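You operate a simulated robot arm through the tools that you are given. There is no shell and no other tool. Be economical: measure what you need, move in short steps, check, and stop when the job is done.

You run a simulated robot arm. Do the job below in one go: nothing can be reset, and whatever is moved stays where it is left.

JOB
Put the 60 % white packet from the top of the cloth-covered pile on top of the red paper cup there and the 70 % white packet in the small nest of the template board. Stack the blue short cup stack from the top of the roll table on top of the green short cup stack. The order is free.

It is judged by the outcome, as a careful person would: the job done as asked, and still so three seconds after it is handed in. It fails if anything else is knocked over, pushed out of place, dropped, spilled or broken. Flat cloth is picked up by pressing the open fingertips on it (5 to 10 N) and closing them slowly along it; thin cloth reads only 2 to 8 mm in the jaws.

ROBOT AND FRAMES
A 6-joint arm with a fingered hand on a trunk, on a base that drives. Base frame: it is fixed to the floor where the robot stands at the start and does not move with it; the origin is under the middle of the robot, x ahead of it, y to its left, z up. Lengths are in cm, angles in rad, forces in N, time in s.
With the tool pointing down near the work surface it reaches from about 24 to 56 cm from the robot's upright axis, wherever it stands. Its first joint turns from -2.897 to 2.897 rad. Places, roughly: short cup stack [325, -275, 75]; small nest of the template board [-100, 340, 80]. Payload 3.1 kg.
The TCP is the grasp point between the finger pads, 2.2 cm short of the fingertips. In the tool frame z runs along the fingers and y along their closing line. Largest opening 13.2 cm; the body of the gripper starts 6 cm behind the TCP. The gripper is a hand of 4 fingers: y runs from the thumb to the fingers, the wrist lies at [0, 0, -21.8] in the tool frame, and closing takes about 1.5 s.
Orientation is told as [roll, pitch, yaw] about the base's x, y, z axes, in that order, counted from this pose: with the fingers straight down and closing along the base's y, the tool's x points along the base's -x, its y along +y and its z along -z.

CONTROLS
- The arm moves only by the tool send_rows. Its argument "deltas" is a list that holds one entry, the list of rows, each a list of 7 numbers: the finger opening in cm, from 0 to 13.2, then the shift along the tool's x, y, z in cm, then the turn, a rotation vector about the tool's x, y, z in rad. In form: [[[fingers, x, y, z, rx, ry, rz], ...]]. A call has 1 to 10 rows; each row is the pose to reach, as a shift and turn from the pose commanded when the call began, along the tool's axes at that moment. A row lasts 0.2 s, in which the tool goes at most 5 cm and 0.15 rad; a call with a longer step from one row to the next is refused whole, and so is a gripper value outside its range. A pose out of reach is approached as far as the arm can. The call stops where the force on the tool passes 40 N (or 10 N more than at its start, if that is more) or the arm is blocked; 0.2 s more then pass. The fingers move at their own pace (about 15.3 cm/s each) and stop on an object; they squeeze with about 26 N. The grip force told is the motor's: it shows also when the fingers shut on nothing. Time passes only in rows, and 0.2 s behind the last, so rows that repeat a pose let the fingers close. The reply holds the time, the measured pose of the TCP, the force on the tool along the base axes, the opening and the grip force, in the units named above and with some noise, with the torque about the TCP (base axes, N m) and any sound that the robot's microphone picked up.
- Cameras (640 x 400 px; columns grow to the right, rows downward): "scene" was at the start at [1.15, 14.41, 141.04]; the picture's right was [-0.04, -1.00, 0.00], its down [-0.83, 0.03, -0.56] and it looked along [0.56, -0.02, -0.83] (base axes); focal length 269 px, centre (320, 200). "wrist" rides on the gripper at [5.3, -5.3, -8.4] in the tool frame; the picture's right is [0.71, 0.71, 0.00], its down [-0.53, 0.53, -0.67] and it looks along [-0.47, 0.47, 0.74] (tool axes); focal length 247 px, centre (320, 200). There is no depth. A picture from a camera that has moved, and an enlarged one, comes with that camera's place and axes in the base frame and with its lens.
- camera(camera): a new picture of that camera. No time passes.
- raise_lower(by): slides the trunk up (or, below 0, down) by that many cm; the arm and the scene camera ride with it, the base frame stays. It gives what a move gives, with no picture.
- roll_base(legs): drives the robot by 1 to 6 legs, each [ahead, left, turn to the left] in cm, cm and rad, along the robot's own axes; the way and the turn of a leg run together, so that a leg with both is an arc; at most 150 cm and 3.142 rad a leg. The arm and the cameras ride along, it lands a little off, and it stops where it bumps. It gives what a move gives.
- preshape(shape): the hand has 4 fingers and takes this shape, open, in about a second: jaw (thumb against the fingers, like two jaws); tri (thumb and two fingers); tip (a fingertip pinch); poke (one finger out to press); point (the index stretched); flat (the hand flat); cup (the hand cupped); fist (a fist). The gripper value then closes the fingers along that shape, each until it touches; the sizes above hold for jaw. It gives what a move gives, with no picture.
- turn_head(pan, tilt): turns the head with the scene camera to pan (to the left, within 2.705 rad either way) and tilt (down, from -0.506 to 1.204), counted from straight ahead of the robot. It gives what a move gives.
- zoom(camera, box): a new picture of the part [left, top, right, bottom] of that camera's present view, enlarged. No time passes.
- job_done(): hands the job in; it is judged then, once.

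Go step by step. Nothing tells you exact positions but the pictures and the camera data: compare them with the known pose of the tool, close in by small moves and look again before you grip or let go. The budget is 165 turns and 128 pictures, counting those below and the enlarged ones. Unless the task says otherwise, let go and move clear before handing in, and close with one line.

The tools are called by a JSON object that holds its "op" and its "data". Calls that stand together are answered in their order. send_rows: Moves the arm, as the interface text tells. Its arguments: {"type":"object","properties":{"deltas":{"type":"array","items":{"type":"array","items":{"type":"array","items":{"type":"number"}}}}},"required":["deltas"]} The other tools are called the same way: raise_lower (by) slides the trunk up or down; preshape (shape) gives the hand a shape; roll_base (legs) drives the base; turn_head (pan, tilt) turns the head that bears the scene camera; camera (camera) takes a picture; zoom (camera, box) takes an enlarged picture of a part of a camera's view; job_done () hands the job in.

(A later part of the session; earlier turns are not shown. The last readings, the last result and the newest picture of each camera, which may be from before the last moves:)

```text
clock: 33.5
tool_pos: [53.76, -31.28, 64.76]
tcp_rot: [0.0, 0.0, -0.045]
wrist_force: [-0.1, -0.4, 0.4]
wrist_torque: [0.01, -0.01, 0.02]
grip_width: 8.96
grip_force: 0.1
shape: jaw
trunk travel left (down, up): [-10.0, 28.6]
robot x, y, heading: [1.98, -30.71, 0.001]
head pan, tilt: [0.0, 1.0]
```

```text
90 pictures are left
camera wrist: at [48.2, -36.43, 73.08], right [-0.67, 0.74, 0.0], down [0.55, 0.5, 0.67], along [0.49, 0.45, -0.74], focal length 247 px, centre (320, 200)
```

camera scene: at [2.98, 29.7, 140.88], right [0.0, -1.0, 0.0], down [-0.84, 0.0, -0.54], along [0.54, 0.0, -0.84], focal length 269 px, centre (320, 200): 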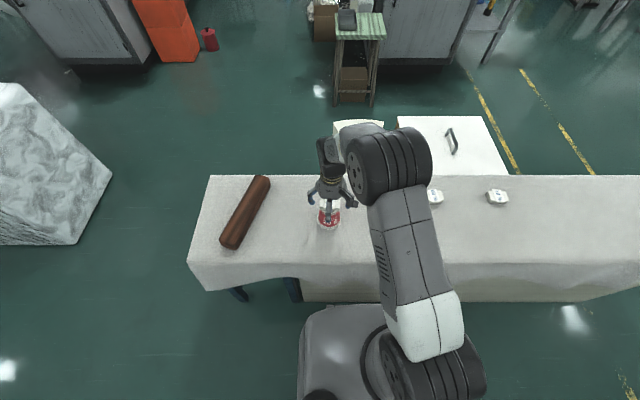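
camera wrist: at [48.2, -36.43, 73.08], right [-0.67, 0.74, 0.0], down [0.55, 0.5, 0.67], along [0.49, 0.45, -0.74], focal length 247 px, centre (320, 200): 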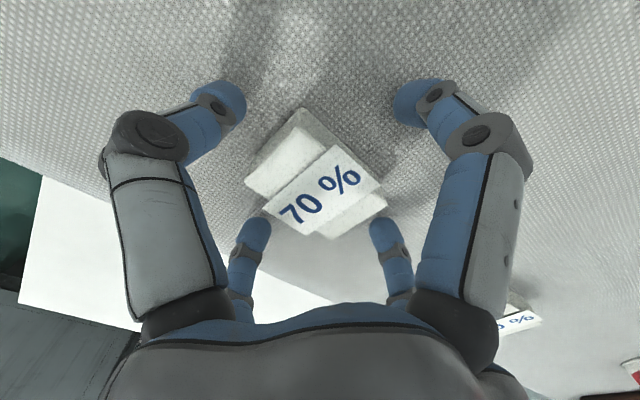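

{"op": "send_rows", "data": {"deltas": [[[8, 0, 0, 0, 0, 0, 0], [7, 0, 0, 0, 0, 0, 0], [6, 0, 0, 0, 0, 0, 0], [5, 0, 0, 0, 0, 0, 0], [4, 0, 0, 0, 0, 0, 0], [3, 0, 0, 0, 0, 0, 0], [2, 0, 0, 0, 0, 0, 0], [2, 0, 0, 0, 0, 0, 0], [2, 0, 0, 0, 0, 0, 0]]]}}

{"op": "send_rows", "data": {"deltas": [[[2, 0, 0, -1, 0, 0, 0], [2, 0, 0, -4, 0, 0, 0], [2, 0, 0, -8, 0, 0, 0], [2, 0, 0, -12, 0, 0, 0], [2, 0, 0, -16, 0, 0, 0], [2, 3, 0, -20, 0, 0, 0], [2, 7, 0, -23, 0, 0, 0], [2, 12, 0, -23, 0, 0, 0], [2, 17, 0, -23, 0, 0, 0], [2, 19, 0, -23, 0, 0, 0]]]}}

{"op": "camera", "data": {"camera": "wrist"}}

{"op": "camera", "data": {"camera": "scene"}}

```text
clock: 35.5
tool_pos: [53.75, -31.29, 64.65]
tcp_rot: [0.0, 0.001, -0.044]
wrist_force: [0.6, 0.1, -0.8]
wrist_torque: [0.01, -0.02, -0.03]
grip_width: 4.88
grip_force: 25.6
shape: jaw
trunk travel left (down, up): [-10.0, 28.6]
robot x, y, heading: [2.02, -30.44, -0.0]
head pan, tilt: [0.0, 1.0]
```

```text
clock: 37.7
tool_pos: [34.73, -30.39, 87.8]
tcp_rot: [0.0, 0.001, -0.046]
wrist_force: [0.3, 0.5, -0.8]
wrist_torque: [0.02, 0.03, 0.0]
grip_width: 4.86
grip_force: 26.2
shape: jaw
trunk travel left (down, up): [-10.0, 28.6]
robot x, y, heading: [1.89, -30.46, -0.002]
head pan, tilt: [0.0, 1.0]
```

```text
89 pictures are left
camera wrist: at [29.12, -35.54, 96.12], right [-0.67, 0.74, 0.0], down [0.55, 0.5, 0.67], along [0.49, 0.45, -0.74], focal length 247 px, centre (320, 200)
```

wrist: 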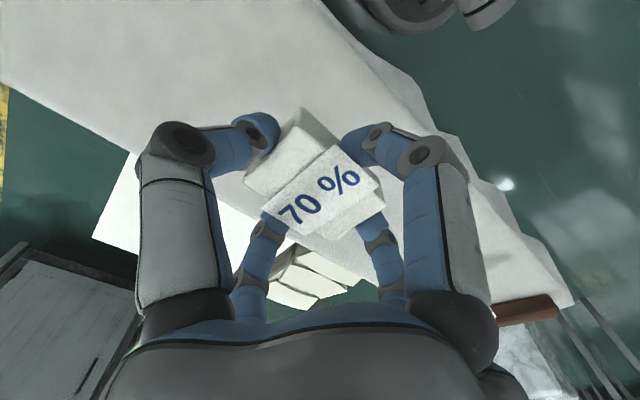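

```text
88 pictures are left
camera scene: at [3.02, -15.73, 140.88], right [0.0, -1.0, 0.0], down [-0.84, 0.0, -0.54], along [0.54, 0.0, -0.84], focal length 269 px, centre (320, 200)
```

scene: 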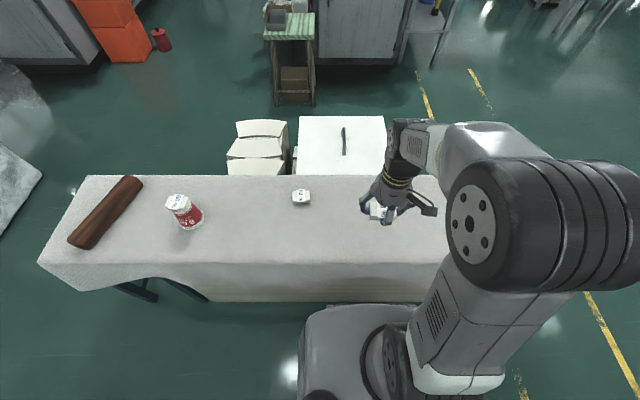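

The 70 % packet is held firmly, and the cup with the 60 % packet is undisturbed. I back away, turn left and drive up the aisle toward the template board.

{"op": "roll_base", "data": {"legs": [[-32, 0, 0], [0, 0, 1.571], [130, 0, 0]]}}

{"op": "turn_head", "data": {"pan": 0.15, "tilt": 0.4}}

{"op": "camera", "data": {"camera": "scene"}}

```text
clock: 49.8
tool_pos: [-28.44, 131.8, 87.79]
tcp_rot: [0.0, 0.0, 1.513]
wrist_force: [-0.3, -0.7, -0.1]
wrist_torque: [-0.02, -0.01, -0.03]
grip_width: 4.86
grip_force: 26.0
shape: jaw
trunk travel left (down, up): [-10.0, 28.6]
robot x, y, heading: [-28.41, 99.32, 1.557]
head pan, tilt: [0.0, 1.0]
```

```text
clock: 50.8
tool_pos: [-28.37, 131.86, 87.7]
tcp_rot: [0.0, -0.001, 1.514]
wrist_force: [0.6, -1.1, -0.7]
wrist_torque: [-0.01, 0.01, -0.01]
grip_width: 4.86
grip_force: 26.0
shape: jaw
trunk travel left (down, up): [-10.0, 28.6]
robot x, y, heading: [-28.64, 99.16, 1.563]
head pan, tilt: [0.15, 0.4]
```

```text
87 pictures are left
camera scene: at [-44.82, 102.37, 145.9], right [0.99, 0.14, 0.0], down [0.05, -0.39, -0.92], along [-0.13, 0.91, -0.39], focal length 269 px, centre (320, 200)
```

scene: 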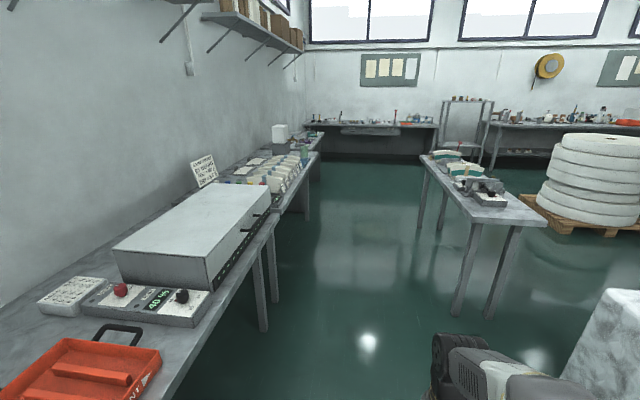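

The target place projects to around pixel (297, 160), at the far end of the left tables. I zoom in there.

{"op": "zoom", "data": {"camera": "scene", "box": [210, 110, 350, 200]}}

{"op": "roll_base", "data": {"legs": [[130, 0, 0]]}}

{"op": "turn_head", "data": {"pan": 0.5, "tilt": 0.5}}

{"op": "camera", "data": {"camera": "scene"}}

```text
4.44 times, centred on (280, 155) of scene
camera zoom: at [-44.82, 102.37, 145.9], right [0.99, 0.14, 0.0], down [0.05, -0.39, -0.92], along [-0.13, 0.91, -0.39], focal length 1197 px, centre (498, 400)
```

zoom: 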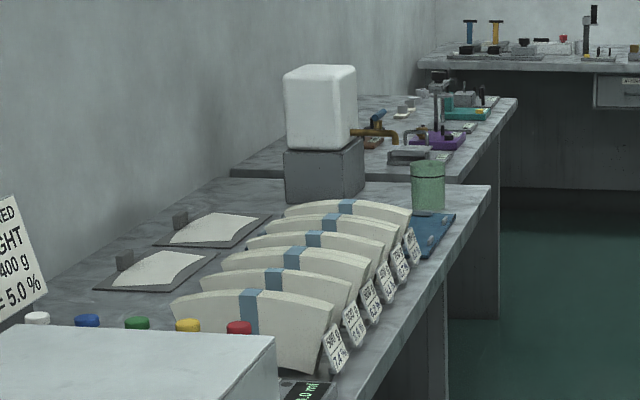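

```text
clock: 57.3
tool_pos: [-25.49, 261.51, 87.78]
tcp_rot: [-0.001, -0.001, 1.502]
wrist_force: [-0.1, 0.0, -0.4]
wrist_torque: [0.0, 0.03, 0.0]
grip_width: 4.86
grip_force: 25.8
shape: jaw
trunk travel left (down, up): [-10.0, 28.6]
robot x, y, heading: [-26.26, 228.59, 1.545]
head pan, tilt: [0.15, 0.4]
```

```text
clock: 58.1
tool_pos: [-25.55, 261.41, 87.75]
tcp_rot: [0.001, -0.001, 1.502]
wrist_force: [-0.4, -0.3, -0.7]
wrist_torque: [-0.01, 0.01, 0.02]
grip_width: 4.84
grip_force: 26.1
shape: jaw
trunk travel left (down, up): [-10.0, 28.6]
robot x, y, heading: [-26.41, 228.63, 1.546]
head pan, tilt: [0.499, 0.499]
```

```text
85 pictures are left
camera scene: at [-45.34, 231.09, 144.99], right [0.89, 0.46, 0.0], down [0.22, -0.43, -0.88], along [-0.4, 0.78, -0.48], focal length 269 px, centre (320, 200)
```

scene: 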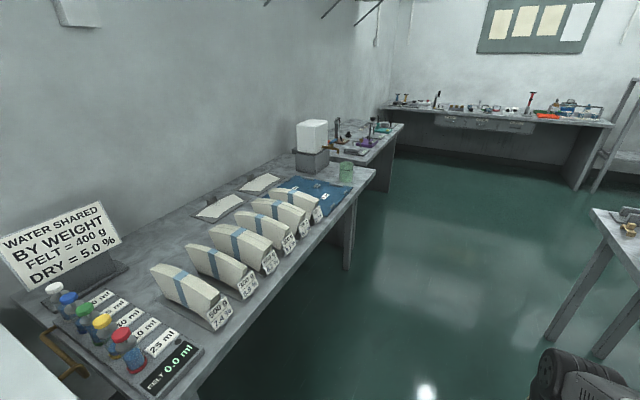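

The target point falls on the blue board at the end of this table. I zoom in.

{"op": "zoom", "data": {"camera": "scene", "box": [250, 140, 390, 230]}}

{"op": "zoom", "data": {"camera": "wrist", "box": [220, 80, 420, 260]}}

```text
4.44 times, centred on (320, 185) of scene
camera zoom: at [-45.34, 231.09, 144.99], right [0.89, 0.46, 0.0], down [0.22, -0.43, -0.88], along [-0.4, 0.78, -0.48], focal length 1197 px, centre (320, 267)
```

zoom: 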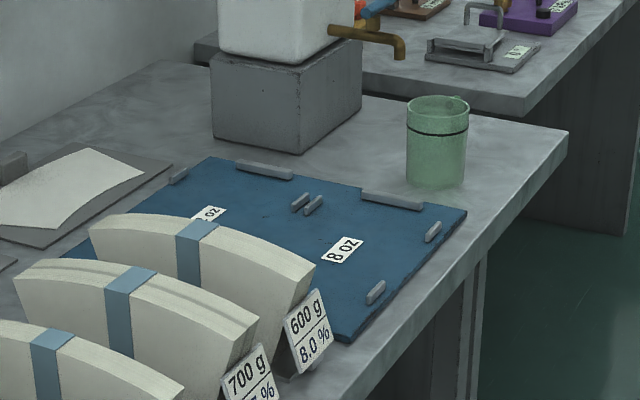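

```text
2.22 times, centred on (320, 170) of wrist
camera zoom: at [-20.69, 255.65, 96.12], right [-0.76, -0.66, 0.0], down [-0.49, 0.56, 0.67], along [-0.44, 0.5, -0.74], focal length 549 px, centre (320, 267)
```

zoom: 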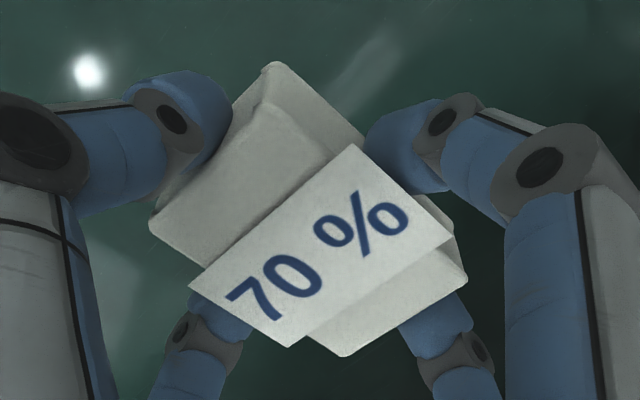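

The blue template board's nest marked "8 oz" lies around [-100, 343]. I raise the trunk, drive level with it and turn to face the table.

{"op": "raise_lower", "data": {"by": 14}}

{"op": "roll_base", "data": {"legs": [[113, 6, 0], [0, 0, 1.597]]}}

{"op": "turn_head", "data": {"pan": 0.0, "tilt": 0.75}}

{"op": "camera", "data": {"camera": "scene"}}

```text
clock: 59.8
tool_pos: [-25.51, 261.37, 101.74]
tcp_rot: [0.0, -0.001, 1.5]
wrist_force: [-0.1, -0.5, -0.5]
wrist_torque: [-0.02, 0.03, 0.0]
grip_width: 4.81
grip_force: 26.1
shape: jaw
trunk travel left (down, up): [-24.0, 14.6]
robot x, y, heading: [-26.2, 228.58, 1.544]
head pan, tilt: [0.499, 0.499]
```

```text
clock: 69.4
tool_pos: [-61.95, 341.14, 101.7]
tcp_rot: [0.001, -0.003, 3.099]
wrist_force: [-0.5, -0.2, -0.3]
wrist_torque: [0.03, -0.04, -0.02]
grip_width: 4.84
grip_force: 26.0
shape: jaw
trunk travel left (down, up): [-24.0, 14.6]
robot x, y, heading: [-29.44, 341.45, -3.141]
head pan, tilt: [0.499, 0.499]
```

```text
clock: 70.4
tool_pos: [-61.91, 341.14, 101.66]
tcp_rot: [0.001, 0.001, 3.1]
wrist_force: [-0.4, 1.0, -0.2]
wrist_torque: [-0.01, 0.03, 0.05]
grip_width: 4.84
grip_force: 25.9
shape: jaw
trunk travel left (down, up): [-24.0, 14.6]
robot x, y, heading: [-29.29, 341.36, -3.138]
head pan, tilt: [0.0, 0.75]
```

```text
82 pictures are left
camera scene: at [-31.35, 326.47, 156.76], right [0.0, 1.0, 0.0], down [0.68, 0.0, -0.73], along [-0.73, 0.0, -0.68], focal length 269 px, centre (320, 200)
```

scene: 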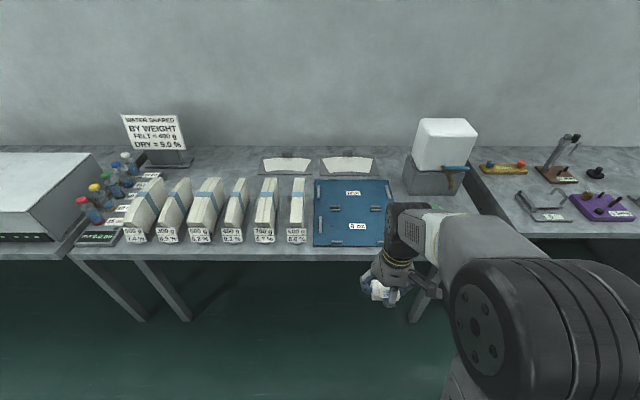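

{"op": "zoom", "data": {"camera": "scene", "box": [270, 165, 410, 255]}}

{"op": "camera", "data": {"camera": "wrist"}}

```text
4.44 times, centred on (340, 210) of scene
camera zoom: at [-31.35, 326.47, 156.76], right [0.0, 1.0, 0.0], down [0.68, 0.0, -0.73], along [-0.73, 0.0, -0.68], focal length 1197 px, centre (231, 156)
```

zoom: 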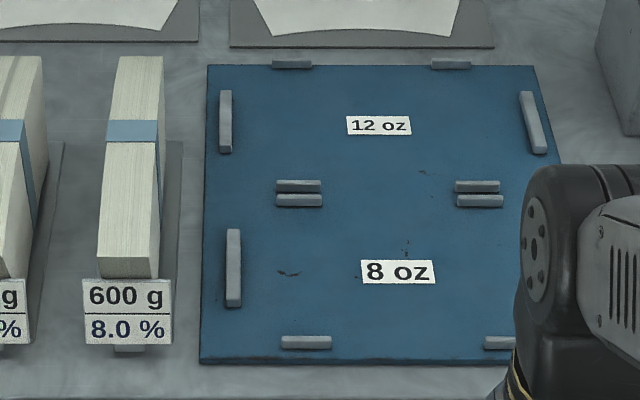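

```text
80 pictures are left
camera wrist: at [-56.45, 346.12, 110.08], right [0.68, -0.74, 0.0], down [-0.55, -0.5, 0.67], along [-0.49, -0.45, -0.74], focal length 247 px, centre (320, 200)
```

wrist: 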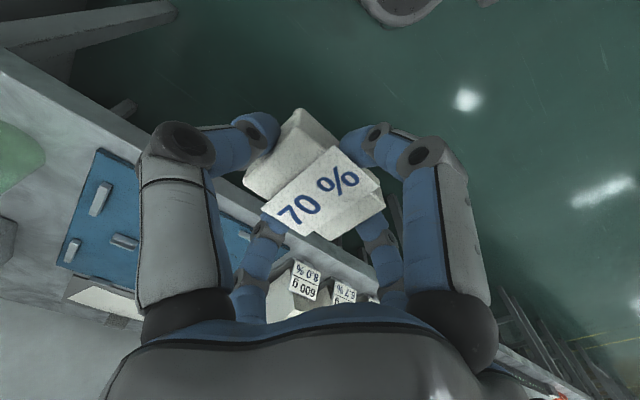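

The 8 oz nest, bounded by grey bars, is centred near [-100.4, 341] and is roomy for the packet. I drive 24 cm ahead toward the table.

{"op": "roll_base", "data": {"legs": [[23, 0, 0]]}}

{"op": "send_rows", "data": {"deltas": [[[2, -4, 0, 0, 0, 0, 0], [2, -8, 0, 1, 0, 0, 0], [2, -12, 0, 3, 0, 0, 0], [2, -14, 0, 6, 0, 0, 0], [2, -14, 0, 9, 0, 0, 0], [2, -14, 0, 9, 0, 0, 0]]]}}

{"op": "turn_head", "data": {"pan": 0.0, "tilt": 1.0}}

{"op": "camera", "data": {"camera": "scene"}}

{"op": "camera", "data": {"camera": "wrist"}}

```text
clock: 72.1
tool_pos: [-85.11, 340.96, 101.68]
tcp_rot: [0.0, 0.002, 3.101]
wrist_force: [0.1, -0.1, -1.1]
wrist_torque: [0.03, -0.01, -0.04]
grip_width: 4.86
grip_force: 26.0
shape: jaw
trunk travel left (down, up): [-24.0, 14.6]
robot x, y, heading: [-52.44, 341.36, -3.137]
head pan, tilt: [0.0, 0.75]
```

```text
clock: 73.5
tool_pos: [-99.09, 341.44, 92.78]
tcp_rot: [-0.001, -0.001, 3.102]
wrist_force: [-0.3, 0.8, 0.7]
wrist_torque: [-0.03, 0.04, 0.02]
grip_width: 4.83
grip_force: 26.0
shape: jaw
trunk travel left (down, up): [-24.0, 14.6]
robot x, y, heading: [-52.3, 341.28, -3.129]
head pan, tilt: [0.0, 0.75]
```

```text
clock: 74.3
tool_pos: [-99.28, 341.58, 92.72]
tcp_rot: [-0.001, 0.001, 3.101]
wrist_force: [0.1, -0.4, -0.5]
wrist_torque: [0.0, -0.03, 0.03]
grip_width: 4.86
grip_force: 26.4
shape: jaw
trunk travel left (down, up): [-24.0, 14.6]
robot x, y, heading: [-52.6, 341.51, -3.137]
head pan, tilt: [0.0, 1.0]
```

```text
79 pictures are left
camera scene: at [-53.17, 326.38, 154.85], right [-0.01, 1.0, 0.0], down [0.84, 0.0, -0.54], along [-0.54, 0.0, -0.84], focal length 269 px, centre (320, 200)
```

scene: 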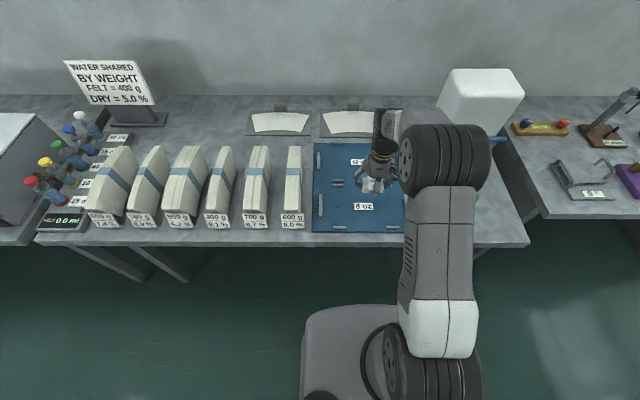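

```text
78 pictures are left
camera wrist: at [-93.61, 346.55, 101.13], right [0.68, -0.73, 0.0], down [-0.55, -0.5, 0.67], along [-0.49, -0.45, -0.74], focal length 247 px, centre (320, 200)
```

wrist: 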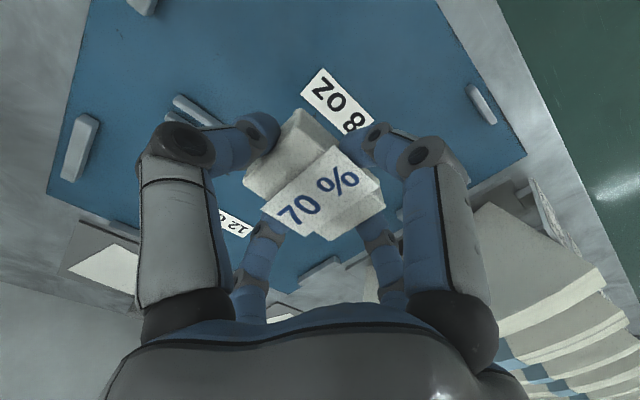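

The board top is about z = 80–81. I nudge to the nest centre and descend to just above it.

{"op": "send_rows", "data": {"deltas": [[[2, 0.5, 1, 2, 0, 0, 0], [2, 0.5, 1, 5, 0, 0, 0], [2, 0.5, 1, 7, 0, 0, 0], [2, 0.5, 1, 7, 0, 0, 0]]]}}

{"op": "camera", "data": {"camera": "wrist"}}

{"op": "zoom", "data": {"camera": "scene", "box": [305, 135, 425, 240]}}

```text
clock: 75.3
tool_pos: [-98.55, 340.58, 85.69]
tcp_rot: [0.0, 0.0, 3.103]
wrist_force: [0.0, -0.4, -0.1]
wrist_torque: [0.03, 0.02, -0.01]
grip_width: 4.83
grip_force: 26.4
shape: jaw
trunk travel left (down, up): [-24.0, 14.6]
robot x, y, heading: [-52.41, 341.55, -3.133]
head pan, tilt: [0.0, 1.0]
```

```text
77 pictures are left
camera wrist: at [-93.11, 345.56, 94.01], right [0.68, -0.73, 0.0], down [-0.55, -0.5, 0.67], along [-0.49, -0.45, -0.74], focal length 247 px, centre (320, 200)
```

wrist: 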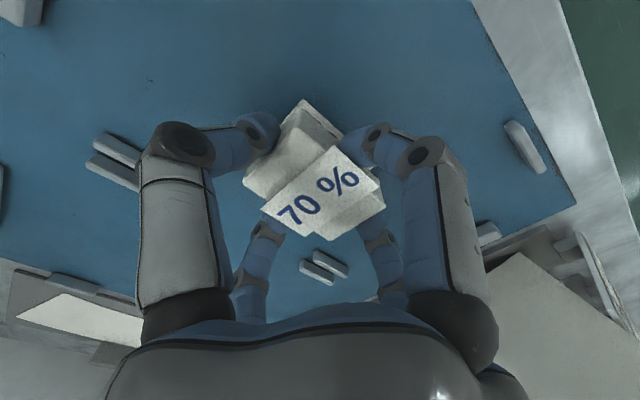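

```text
3.81 times, centred on (365, 188) of scene
camera zoom: at [-53.15, 326.38, 154.84], right [-0.01, 1.0, 0.0], down [0.84, 0.0, -0.54], along [-0.54, 0.0, -0.84], focal length 1026 px, centre (149, 248)
```

zoom: 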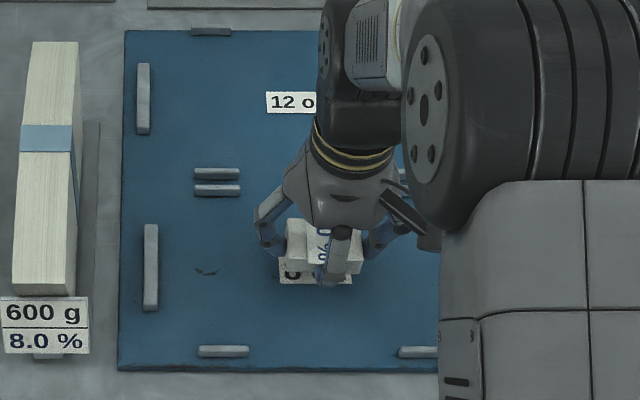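

The packet is over the 8 oz label at the nest centre. I lower in small steps to contact.

{"op": "send_rows", "data": {"deltas": [[[2, 0, 0, 0.4, 0, 0, 0], [2, 0, 0, 0.8, 0, 0, 0], [2, 0, 0, 1.2, 0, 0, 0], [2, 0, 0, 1.2, 0, 0, 0]]]}}

{"op": "send_rows", "data": {"deltas": [[[2, 0, 0, 0.2, 0, 0, 0], [2, 0, 0, 0.4, 0, 0, 0], [2, 0, 0, 0.4, 0, 0, 0]]]}}

{"op": "zoom", "data": {"camera": "wrist", "box": [220, 80, 420, 260]}}

{"op": "zoom", "data": {"camera": "scene", "box": [345, 180, 405, 220]}}

```text
clock: 76.3
tool_pos: [-98.68, 340.56, 84.59]
tcp_rot: [-0.001, 0.0, 3.103]
wrist_force: [0.0, 0.5, -0.3]
wrist_torque: [-0.02, 0.0, 0.02]
grip_width: 4.84
grip_force: 25.5
shape: jaw
trunk travel left (down, up): [-24.0, 14.6]
robot x, y, heading: [-52.18, 341.18, -3.136]
head pan, tilt: [0.0, 1.0]
```

```text
clock: 77.1
tool_pos: [-98.65, 340.55, 84.1]
tcp_rot: [0.0, -0.001, 3.102]
wrist_force: [-0.1, -0.1, -0.8]
wrist_torque: [-0.01, -0.02, 0.03]
grip_width: 4.84
grip_force: 26.6
shape: jaw
trunk travel left (down, up): [-24.0, 14.6]
robot x, y, heading: [-52.18, 340.98, -3.139]
head pan, tilt: [0.0, 1.0]
```

```text
2.22 times, centred on (320, 170) of wrist
camera zoom: at [-93.15, 345.52, 92.44], right [0.68, -0.73, 0.0], down [-0.55, -0.5, 0.67], along [-0.49, -0.45, -0.74], focal length 549 px, centre (320, 267)
```

zoom: 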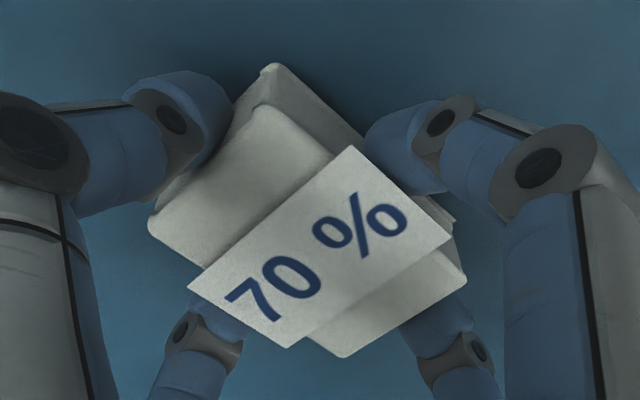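

```text
10.00 times, centred on (375, 200) of scene
camera zoom: at [-53.16, 326.38, 154.84], right [-0.01, 1.0, 0.0], down [0.84, 0.0, -0.54], along [-0.54, 0.0, -0.84], focal length 2693 px, centre (-230, 200)
```

zoom: 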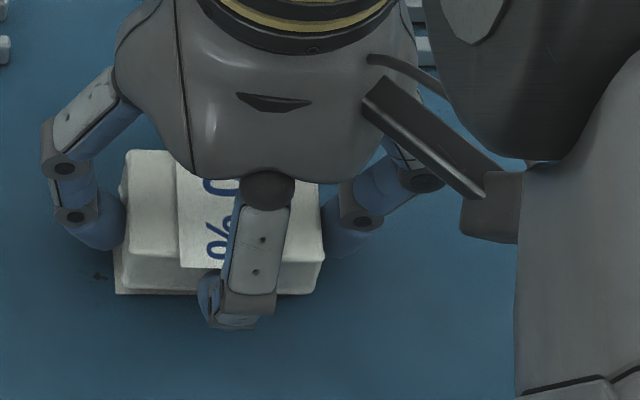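

Not yet touching. I continue in small steps.

{"op": "send_rows", "data": {"deltas": [[[2, 0, 0, 0.1, 0, 0, 0], [2, 0, 0, 0.2, 0, 0, 0], [2, 0, 0, 0.2, 0, 0, 0]]]}}

{"op": "send_rows", "data": {"deltas": [[[2, 0, 0, 0.1, 0, 0, 0], [2, 0, 0, 0.2, 0, 0, 0], [2, 0, 0, 0.2, 0, 0, 0]]]}}

{"op": "send_rows", "data": {"deltas": [[[2, 0, 0, 0.1, 0, 0, 0], [2, 0, 0, 0.15, 0, 0, 0], [2, 0, 0, 0.15, 0, 0, 0]]]}}

```text
clock: 77.9
tool_pos: [-98.58, 340.51, 83.94]
tcp_rot: [0.001, 0.0, 3.101]
wrist_force: [0.6, 0.3, -0.4]
wrist_torque: [0.03, 0.02, 0.0]
grip_width: 4.85
grip_force: 25.8
shape: jaw
trunk travel left (down, up): [-24.0, 14.6]
robot x, y, heading: [-52.14, 341.05, -3.139]
head pan, tilt: [0.0, 1.0]
```

```text
clock: 78.7
tool_pos: [-98.68, 340.54, 83.6]
tcp_rot: [0.0, 0.0, 3.102]
wrist_force: [-0.2, 0.1, 0.5]
wrist_torque: [0.0, 0.02, 0.0]
grip_width: 4.83
grip_force: 25.6
shape: jaw
trunk travel left (down, up): [-24.0, 14.6]
robot x, y, heading: [-52.2, 341.11, -3.136]
head pan, tilt: [0.0, 1.0]
```

```text
clock: 79.5
tool_pos: [-98.68, 340.57, 83.66]
tcp_rot: [-0.001, -0.003, 3.102]
wrist_force: [-0.4, -0.4, 6.8]
wrist_torque: [0.07, 0.05, -0.02]
grip_width: 4.87
grip_force: 26.2
shape: jaw
trunk travel left (down, up): [-24.0, 14.6]
robot x, y, heading: [-52.16, 341.27, -3.138]
head pan, tilt: [0.0, 1.0]
```

Contact is made at 6.8 N. I release slowly, rise and look.

{"op": "send_rows", "data": {"deltas": [[[4.6, 0, 0, -0.1, 0, 0, 0], [5.2, 0, 0, -0.1, 0, 0, 0], [5.8, 0, 0, -0.1, 0, 0, 0], [6.4, 0, 0, -0.1, 0, 0, 0], [7.2, 0, 0, -0.1, 0, 0, 0], [8, 0, 0, -0.1, 0, 0, 0], [9, 0, 0, -0.1, 0, 0, 0], [9, 0, 0, -0.1, 0, 0, 0]]]}}

{"op": "send_rows", "data": {"deltas": [[[9, 0, 0, -2, 0, 0, 0], [9, 0, 0, -5, 0, 0, 0], [9, 0, 0, -9, 0, 0, 0], [9, 0, 0, -13, 0, 0, 0], [9, 0, 0, -17, 0, 0, 0], [9, 4, 0, -18, 0, 0, 0], [9, 8, 0, -18, 0, 0, 0], [9, 12, 0, -18, 0, 0, 0]]]}}

{"op": "zoom", "data": {"camera": "scene", "box": [305, 135, 425, 240]}}

{"op": "camera", "data": {"camera": "wrist"}}

```text
clock: 81.3
tool_pos: [-98.48, 340.67, 83.62]
tcp_rot: [-0.001, 0.001, 3.102]
wrist_force: [0.1, -0.1, -0.3]
wrist_torque: [0.0, 0.0, -0.01]
grip_width: 8.96
grip_force: 0.0
shape: jaw
trunk travel left (down, up): [-24.0, 14.6]
robot x, y, heading: [-52.33, 341.18, -3.137]
head pan, tilt: [0.0, 1.0]
```

```text
clock: 83.1
tool_pos: [-86.38, 339.97, 101.59]
tcp_rot: [0.001, 0.0, 3.1]
wrist_force: [0.1, 0.0, -0.1]
wrist_torque: [-0.02, -0.01, -0.01]
grip_width: 8.97
grip_force: 0.1
shape: jaw
trunk travel left (down, up): [-24.0, 14.6]
robot x, y, heading: [-52.56, 341.18, -3.138]
head pan, tilt: [0.0, 1.0]
```

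```text
3.81 times, centred on (365, 188) of scene
camera zoom: at [-52.99, 326.38, 154.84], right [-0.01, 1.0, 0.0], down [0.84, 0.0, -0.54], along [-0.54, 0.0, -0.84], focal length 1026 px, centre (149, 248)
```

zoom: 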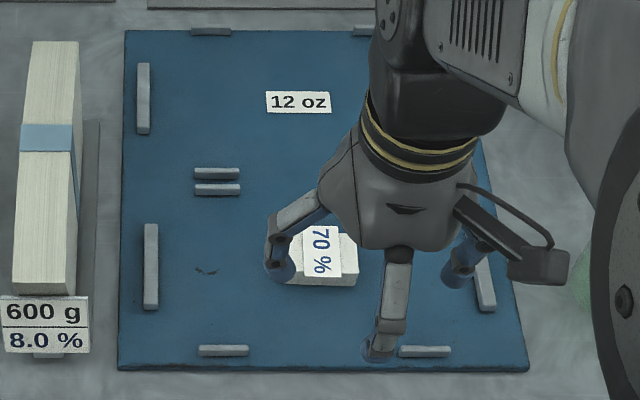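

```text
72 pictures are left
camera wrist: at [-80.98, 344.97, 109.97], right [0.68, -0.73, 0.0], down [-0.55, -0.51, 0.67], along [-0.49, -0.45, -0.74], focal length 247 px, centre (320, 200)
```

wrist: 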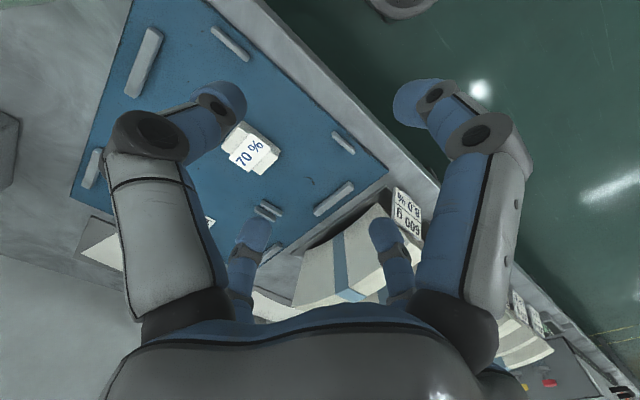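

The 70 % packet sits squarely in the 8 oz nest. Next I back off, turn left and drive down the aisle toward the roll table.

{"op": "roll_base", "data": {"legs": [[-23, 0, 0], [0, 0, 1.566], [150, 0, 0], [130, 0, 0]]}}

```text
clock: 101.8
tool_pos: [-26.16, 25.89, 101.59]
tcp_rot: [0.0, 0.0, -1.613]
wrist_force: [0.1, 1.1, 0.1]
wrist_torque: [0.01, -0.01, -0.01]
grip_width: 8.95
grip_force: 0.1
shape: jaw
trunk travel left (down, up): [-24.0, 14.6]
robot x, y, heading: [-27.28, 60.52, -1.565]
head pan, tilt: [0.0, 1.0]
```

{"op": "roll_base", "data": {"legs": [[150, 4, 0], [60, 0, 0]]}}

{"op": "turn_head", "data": {"pan": 1.1, "tilt": 0.3}}

{"op": "camera", "data": {"camera": "scene"}}

{"op": "turn_head", "data": {"pan": 0.1, "tilt": 0.3}}

{"op": "camera", "data": {"camera": "scene"}}

```text
refused: leg 1 is longer than a leg can be; nothing moved
```

```text
clock: 103.2
tool_pos: [-26.21, 25.83, 101.65]
tcp_rot: [-0.001, -0.001, -1.612]
wrist_force: [1.1, -0.1, 0.1]
wrist_torque: [-0.07, -0.07, 0.01]
grip_width: 8.96
grip_force: 0.1
shape: jaw
trunk travel left (down, up): [-24.0, 14.6]
robot x, y, heading: [-27.44, 60.31, -1.569]
head pan, tilt: [1.1, 0.3]
```

```text
71 pictures are left
camera scene: at [-4.26, 62.0, 160.79], right [-0.45, -0.89, 0.0], down [-0.26, 0.13, -0.96], along [0.85, -0.43, -0.3], focal length 269 px, centre (320, 200)
```

scene: 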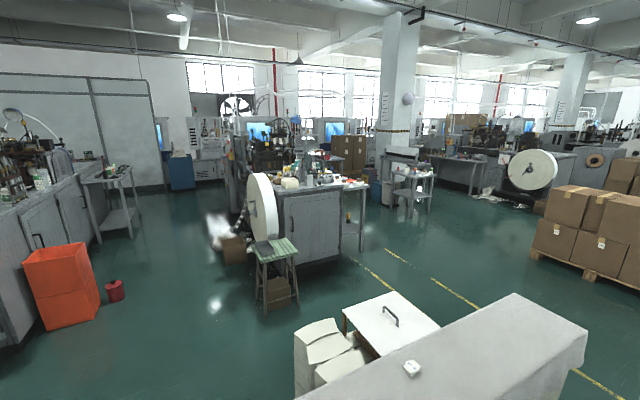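

```text
clock: 104.5
tool_pos: [-26.11, 25.81, 101.56]
tcp_rot: [0.0, 0.0, -1.613]
wrist_force: [0.0, -0.2, -0.2]
wrist_torque: [-0.03, -0.02, 0.02]
grip_width: 8.94
grip_force: 0.1
shape: jaw
trunk travel left (down, up): [-24.0, 14.6]
robot x, y, heading: [-27.63, 60.01, -1.565]
head pan, tilt: [0.099, 0.3]
```

```text
70 pictures are left
camera scene: at [-11.62, 56.93, 160.79], right [-0.99, -0.1, 0.0], down [-0.03, 0.29, -0.96], along [0.1, -0.95, -0.3], focal length 269 px, centre (320, 200)
```

scene: 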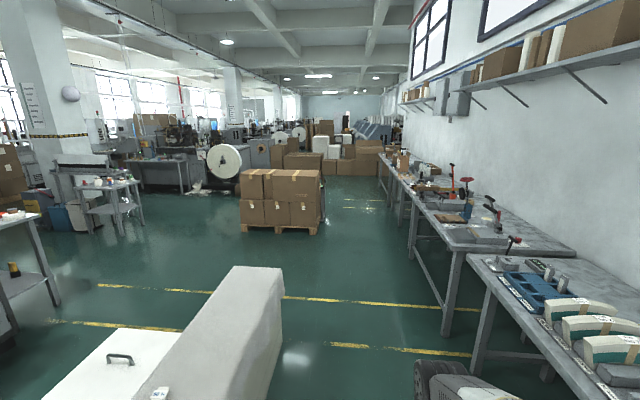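

The way is clear: past the cloth table's end, then diagonally between the pallet and the cabinets. I drive most of it and look.

{"op": "roll_base", "data": {"legs": [[145, 0, 0], [55, 0, 0], [0, 0, 1.227], [140, 0, 0], [60, 0, 0]]}}

{"op": "turn_head", "data": {"pan": 0.1, "tilt": 0.4}}

{"op": "camera", "data": {"camera": "scene"}}

```text
clock: 127.1
tool_pos: [194.98, -219.47, 101.49]
tcp_rot: [0.0, 0.0, -0.401]
wrist_force: [0.4, -0.8, 0.3]
wrist_torque: [-0.01, 0.01, 0.01]
grip_width: 8.98
grip_force: 0.1
shape: jaw
trunk travel left (down, up): [-24.0, 14.6]
robot x, y, heading: [162.27, -208.15, -0.355]
head pan, tilt: [0.099, 0.3]
```

```text
clock: 127.7
tool_pos: [194.91, -219.41, 101.62]
tcp_rot: [-0.003, 0.0, -0.403]
wrist_force: [0.7, 0.1, 0.1]
wrist_torque: [-0.03, 0.03, 0.02]
grip_width: 8.95
grip_force: 0.2
shape: jaw
trunk travel left (down, up): [-24.0, 14.6]
robot x, y, heading: [162.41, -208.37, -0.359]
head pan, tilt: [0.099, 0.4]
```

```text
69 pictures are left
camera scene: at [170.96, -194.89, 159.87], right [-0.26, -0.97, 0.0], down [-0.38, 0.1, -0.92], along [0.89, -0.24, -0.39], focal length 269 px, centre (320, 200)
```

scene: 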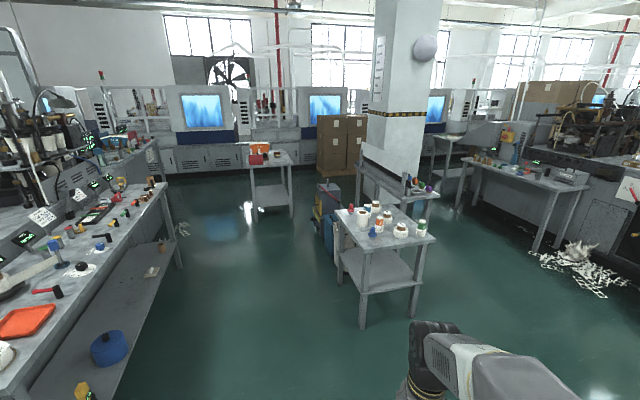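

{"op": "zoom", "data": {"camera": "scene", "box": [325, 160, 445, 260]}}

```text
4.00 times, centred on (385, 210) of scene
camera zoom: at [170.96, -194.89, 159.87], right [-0.26, -0.97, 0.0], down [-0.38, 0.1, -0.92], along [0.89, -0.24, -0.39], focal length 1077 px, centre (60, 160)
```

zoom: 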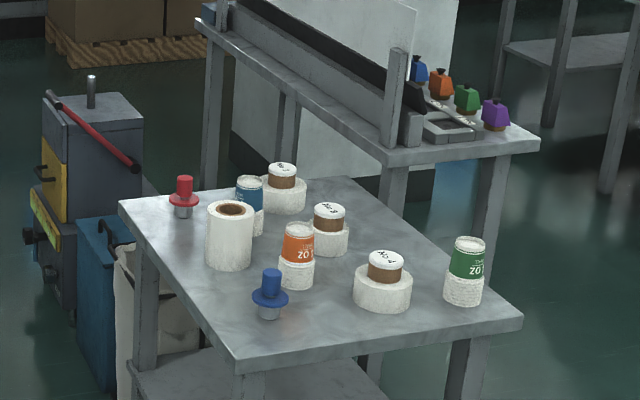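

The table carries orange, green and (partly hidden) blue cup stacks, plus rolls and plugs. Blue is near [335, -275] and green near [303, -299]. I will pick blue from the table's +y side and place it from the -x side, so I drive there.

{"op": "roll_base", "data": {"legs": [[0, 0, 0.358], [100, 0, 0], [72, 0, 0], [0, 0, -1.571]]}}

{"op": "turn_head", "data": {"pan": 0.0, "tilt": 0.9}}

{"op": "camera", "data": {"camera": "scene"}}

{"op": "camera", "data": {"camera": "wrist"}}

```text
clock: 141.4
tool_pos: [336.4, -240.21, 101.58]
tcp_rot: [0.0, 0.0, -1.589]
wrist_force: [0.3, 0.3, 1.1]
wrist_torque: [0.0, -0.02, 0.0]
grip_width: 8.98
grip_force: 0.1
shape: jaw
trunk travel left (down, up): [-24.0, 14.6]
robot x, y, heading: [334.12, -205.62, -1.545]
head pan, tilt: [0.099, 0.4]
```

```text
clock: 142.3
tool_pos: [336.43, -240.18, 101.52]
tcp_rot: [-0.001, -0.002, -1.588]
wrist_force: [0.1, 0.3, 0.7]
wrist_torque: [0.01, 0.01, -0.02]
grip_width: 8.96
grip_force: 0.0
shape: jaw
trunk travel left (down, up): [-24.0, 14.6]
robot x, y, heading: [334.53, -205.79, -1.539]
head pan, tilt: [0.0, 0.901]
```

```text
67 pictures are left
camera scene: at [349.2, -207.16, 155.57], right [-1.0, -0.03, 0.0], down [-0.02, 0.78, -0.62], along [0.02, -0.62, -0.78], focal length 269 px, centre (320, 200)
```

scene: 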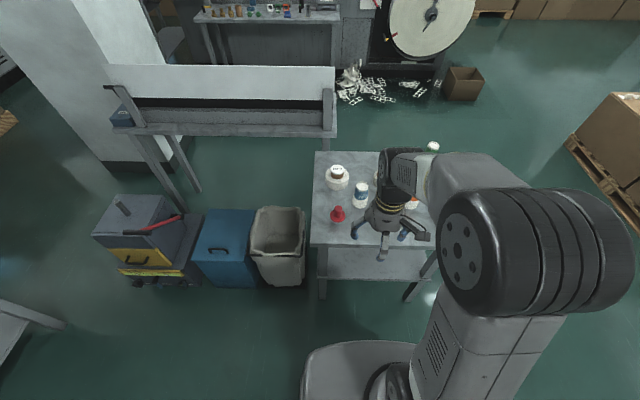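

```text
66 pictures are left
camera wrist: at [331.06, -234.91, 109.94], right [0.72, 0.69, 0.0], down [0.52, -0.54, 0.67], along [0.46, -0.48, -0.74], focal length 247 px, centre (320, 200)
```

wrist: 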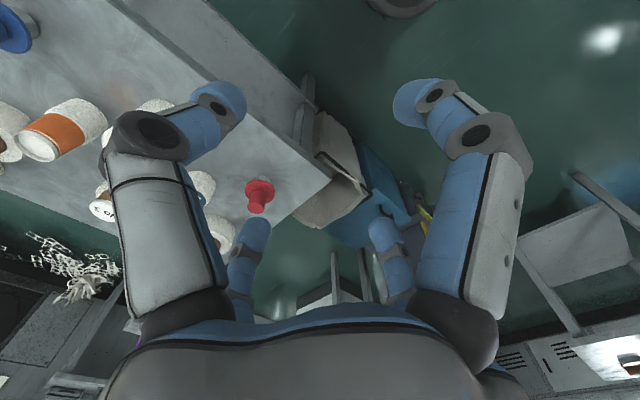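

I see the blue stack at pixel (361, 195) with a red plug and a felt roll nearby. I zoom in.

{"op": "zoom", "data": {"camera": "scene", "box": [305, 135, 445, 250]}}

```text
3.48 times, centred on (375, 192) of scene
camera zoom: at [349.2, -207.16, 155.57], right [-1.0, -0.03, 0.0], down [-0.02, 0.78, -0.62], along [0.02, -0.62, -0.78], focal length 937 px, centre (129, 226)
```

zoom: 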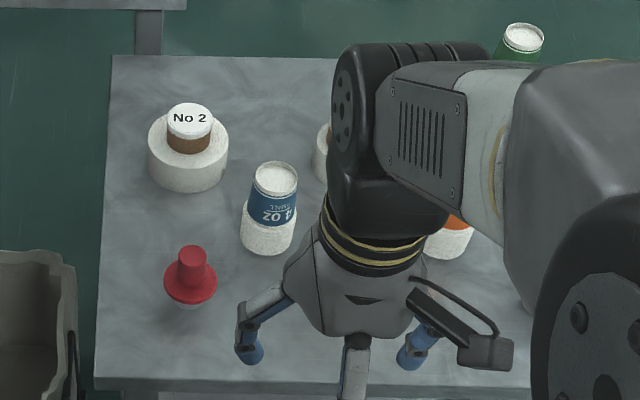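

The blue 4 oz stack stands at about [335.5, -274.5], roughly z 70–81, with clear space for the fingers. I drive 16 cm closer.

{"op": "roll_base", "data": {"legs": [[16, 0, 0]]}}

{"op": "send_rows", "data": {"deltas": [[[10, 0, 0, 0, 0, 0, 0], [10, 0, 0, 0, 0, 0, 0]]]}}

{"op": "camera", "data": {"camera": "wrist"}}

{"op": "camera", "data": {"camera": "scene"}}

```text
clock: 143.7
tool_pos: [336.89, -256.38, 101.55]
tcp_rot: [0.001, 0.002, -1.589]
wrist_force: [-0.3, 0.4, -0.4]
wrist_torque: [0.04, 0.01, 0.02]
grip_width: 8.98
grip_force: 0.0
shape: jaw
trunk travel left (down, up): [-24.0, 14.6]
robot x, y, heading: [334.72, -221.84, -1.543]
head pan, tilt: [0.0, 0.901]
```

```text
clock: 144.3
tool_pos: [336.85, -256.29, 101.64]
tcp_rot: [-0.001, 0.001, -1.588]
wrist_force: [-0.7, -0.1, -0.4]
wrist_torque: [-0.01, 0.0, -0.01]
grip_width: 9.96
grip_force: 0.0
shape: jaw
trunk travel left (down, up): [-24.0, 14.6]
robot x, y, heading: [335.05, -222.03, -1.55]
head pan, tilt: [0.0, 0.901]
```

```text
64 pictures are left
camera wrist: at [331.5, -250.92, 109.94], right [0.72, 0.69, 0.0], down [0.52, -0.54, 0.67], along [0.46, -0.48, -0.74], focal length 247 px, centre (320, 200)
```

wrist: 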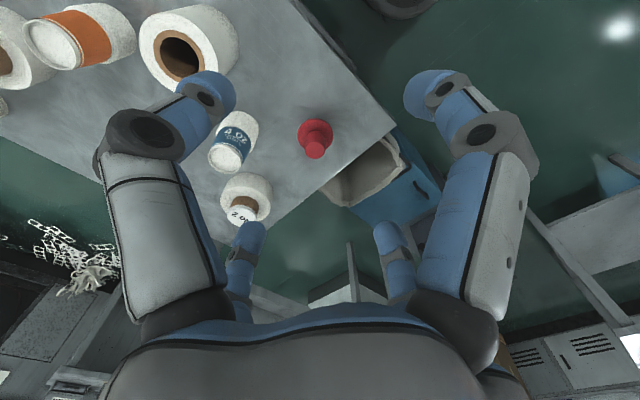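

```text
63 pictures are left
camera scene: at [349.64, -223.16, 155.56], right [-1.0, -0.03, 0.0], down [-0.02, 0.78, -0.62], along [0.02, -0.62, -0.78], focal length 269 px, centre (320, 200)
```

scene: 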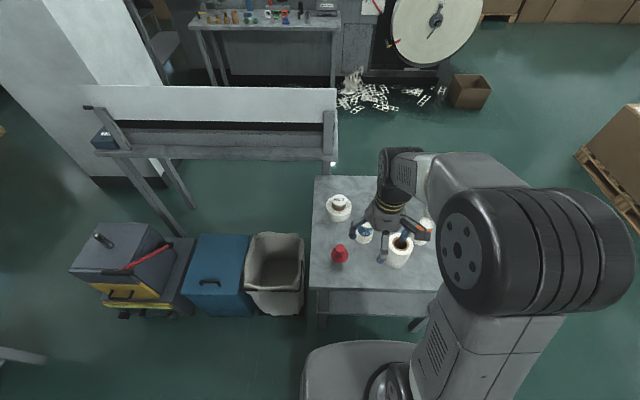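

I move the open hand above the blue stack and look again.

{"op": "send_rows", "data": {"deltas": [[[10, -4, -0.3, 0, 0, 0, 0], [10, -8, -0.5, 1, 0, 0, 0], [10, -12, -0.8, 3, 0, 0, 0], [10, -16, -1.1, 5, 0, 0, 0], [10, -18.2, -1.1, 7.5, 0, 0, 0], [10, -18.2, -1.1, 7.5, 0, 0, 0]]]}}

{"op": "camera", "data": {"camera": "wrist"}}

{"op": "zoom", "data": {"camera": "scene", "box": [305, 150, 445, 270]}}

```text
clock: 145.7
tool_pos: [335.46, -274.36, 94.0]
tcp_rot: [-0.001, 0.0, -1.589]
wrist_force: [0.1, 0.0, -0.4]
wrist_torque: [0.01, -0.02, 0.05]
grip_width: 9.98
grip_force: 0.1
shape: jaw
trunk travel left (down, up): [-24.0, 14.6]
robot x, y, heading: [334.86, -222.03, -1.541]
head pan, tilt: [0.0, 0.901]
```

```text
62 pictures are left
camera wrist: at [330.03, -269.06, 102.4], right [0.72, 0.69, 0.0], down [0.52, -0.54, 0.67], along [0.46, -0.48, -0.74], focal length 247 px, centre (320, 200)
```

wrist: 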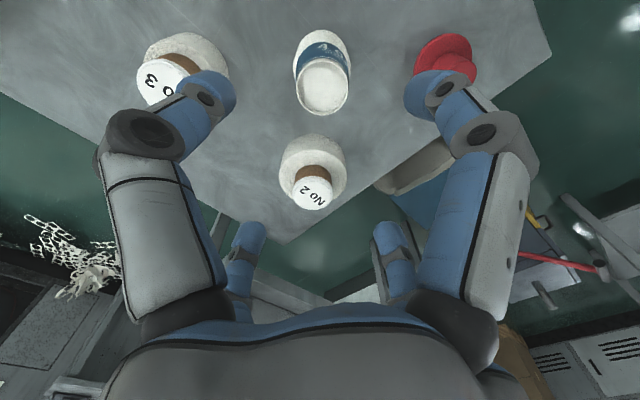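

```text
3.33 times, centred on (375, 210) of scene
camera zoom: at [349.64, -223.11, 155.57], right [-1.0, -0.03, 0.0], down [-0.02, 0.78, -0.62], along [0.02, -0.62, -0.78], focal length 898 px, centre (137, 167)
```

zoom: 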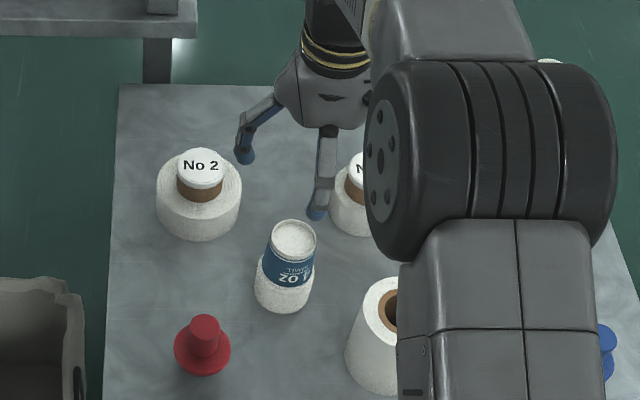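

Alignment looks right. I descend until the fingertips are just above the stack's top and check again.

{"op": "send_rows", "data": {"deltas": [[[10, 0, 0, 4, 0, 0, 0], [10, 0, 0, 8, 0, 0, 0], [10, 0, 0, 9, 0, 0, 0], [10, 0, 0, 9, 0, 0, 0]]]}}

{"op": "camera", "data": {"camera": "wrist"}}

{"op": "zoom", "data": {"camera": "scene", "box": [305, 150, 445, 270]}}

```text
clock: 146.7
tool_pos: [335.27, -274.47, 85.01]
tcp_rot: [0.001, 0.0, -1.586]
wrist_force: [0.1, 0.2, -0.3]
wrist_torque: [-0.02, -0.02, 0.01]
grip_width: 9.98
grip_force: 0.1
shape: jaw
trunk travel left (down, up): [-24.0, 14.6]
robot x, y, heading: [334.54, -222.12, -1.54]
head pan, tilt: [0.0, 0.901]
```

```text
60 pictures are left
camera wrist: at [330.09, -269.09, 93.39], right [0.72, 0.69, 0.0], down [0.52, -0.54, 0.67], along [0.46, -0.48, -0.74], focal length 247 px, centre (320, 200)
```

wrist: 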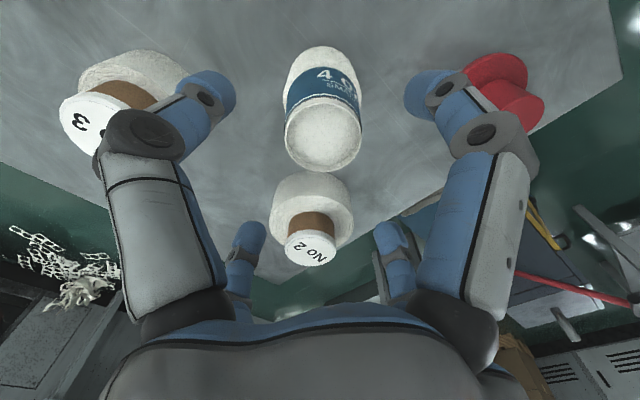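

```text
3.33 times, centred on (375, 210) of scene
camera zoom: at [349.64, -223.17, 155.57], right [-1.0, -0.03, 0.0], down [-0.02, 0.78, -0.62], along [0.02, -0.62, -0.78], focal length 898 px, centre (137, 167)
```

zoom: 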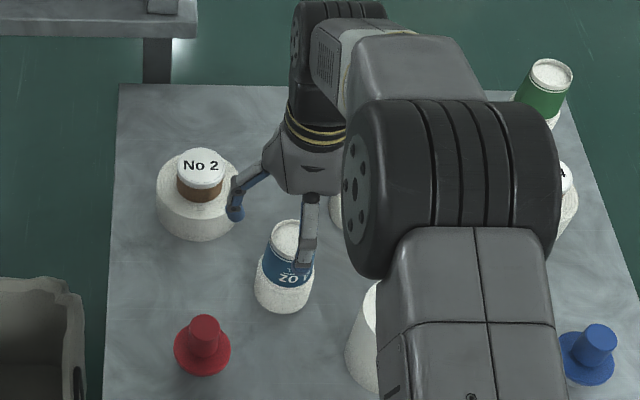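

The stack axis is about [335.1, -274.0]. I correct slightly, descend around it to TCP z ≈ 77, and look.

{"op": "send_rows", "data": {"deltas": [[[10, 0.4, -0.2, 0, 0, 0, 0], [10, 0.4, -0.2, 3, 0, 0, 0], [10, 0.4, -0.2, 6, 0, 0, 0], [10, 0.4, -0.2, 8, 0, 0, 0], [10, 0.4, -0.2, 8, 0, 0, 0]]]}}

{"op": "camera", "data": {"camera": "wrist"}}

{"op": "zoom", "data": {"camera": "scene", "box": [320, 180, 400, 250]}}

```text
clock: 147.9
tool_pos: [335.23, -273.98, 77.08]
tcp_rot: [-0.002, 0.0, -1.589]
wrist_force: [0.5, -0.2, 0.2]
wrist_torque: [0.01, 0.02, -0.03]
grip_width: 9.94
grip_force: 0.0
shape: jaw
trunk travel left (down, up): [-24.0, 14.6]
robot x, y, heading: [334.56, -222.02, -1.546]
head pan, tilt: [0.0, 0.901]
```

```text
58 pictures are left
camera wrist: at [329.88, -268.66, 85.43], right [0.72, 0.69, 0.0], down [0.52, -0.53, 0.67], along [0.46, -0.48, -0.74], focal length 247 px, centre (320, 200)
```

wrist: 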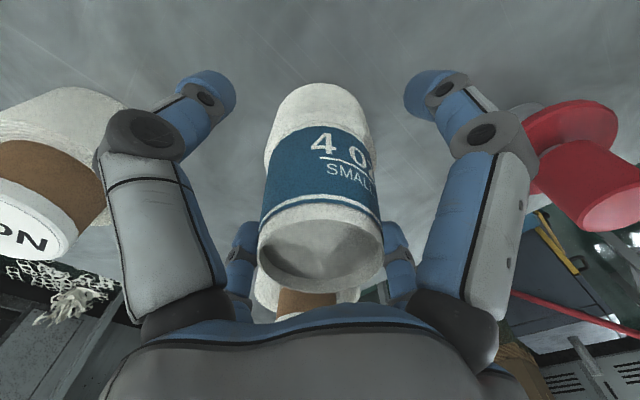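

```text
5.71 times, centred on (360, 215) of scene
camera zoom: at [349.64, -223.15, 155.57], right [-1.0, -0.03, 0.0], down [-0.02, 0.78, -0.62], along [0.02, -0.62, -0.78], focal length 1539 px, centre (91, 114)
```

zoom: 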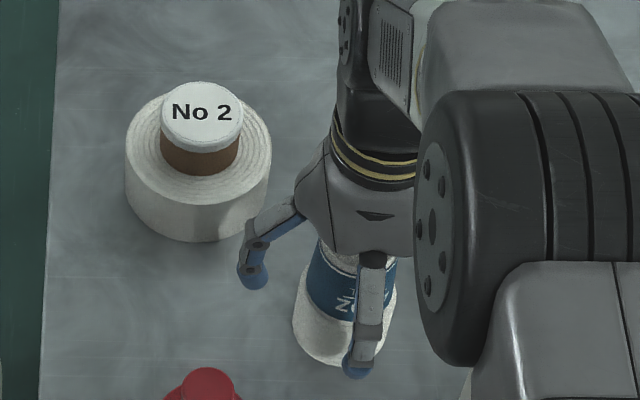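

The stack is centred between the fingers. I close slowly.

{"op": "send_rows", "data": {"deltas": [[[9, 0, 0, 0, 0, 0, 0], [8, 0, 0, 0, 0, 0, 0], [7, 0, 0, 0, 0, 0, 0], [6, 0, 0, 0, 0, 0, 0], [5.2, 0, 0, 0, 0, 0, 0], [4.5, 0, 0, 0, 0, 0, 0], [4, 0, 0, 0, 0, 0, 0], [4, 0, 0, 0, 0, 0, 0]]]}}

{"op": "camera", "data": {"camera": "wrist"}}

```text
clock: 149.7
tool_pos: [335.27, -273.92, 77.12]
tcp_rot: [0.0, 0.0, -1.589]
wrist_force: [0.2, -1.1, -0.1]
wrist_torque: [-0.01, 0.0, 0.02]
grip_width: 4.44
grip_force: 25.8
shape: jaw
trunk travel left (down, up): [-24.0, 14.6]
robot x, y, heading: [334.65, -222.14, -1.541]
head pan, tilt: [0.0, 0.901]
```

```text
56 pictures are left
camera wrist: at [329.88, -268.67, 85.45], right [0.72, 0.69, 0.0], down [0.52, -0.54, 0.67], along [0.46, -0.48, -0.74], focal length 247 px, centre (320, 200)
```

wrist: 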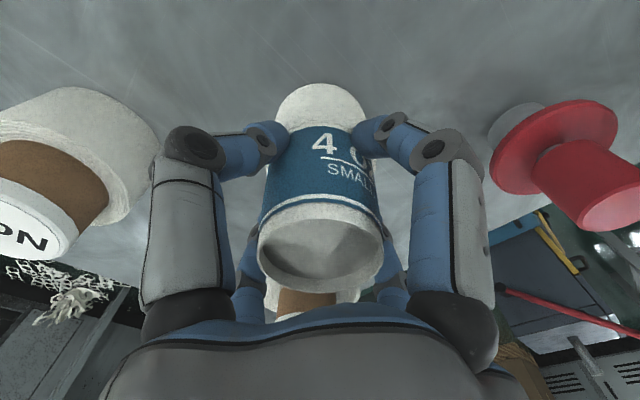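

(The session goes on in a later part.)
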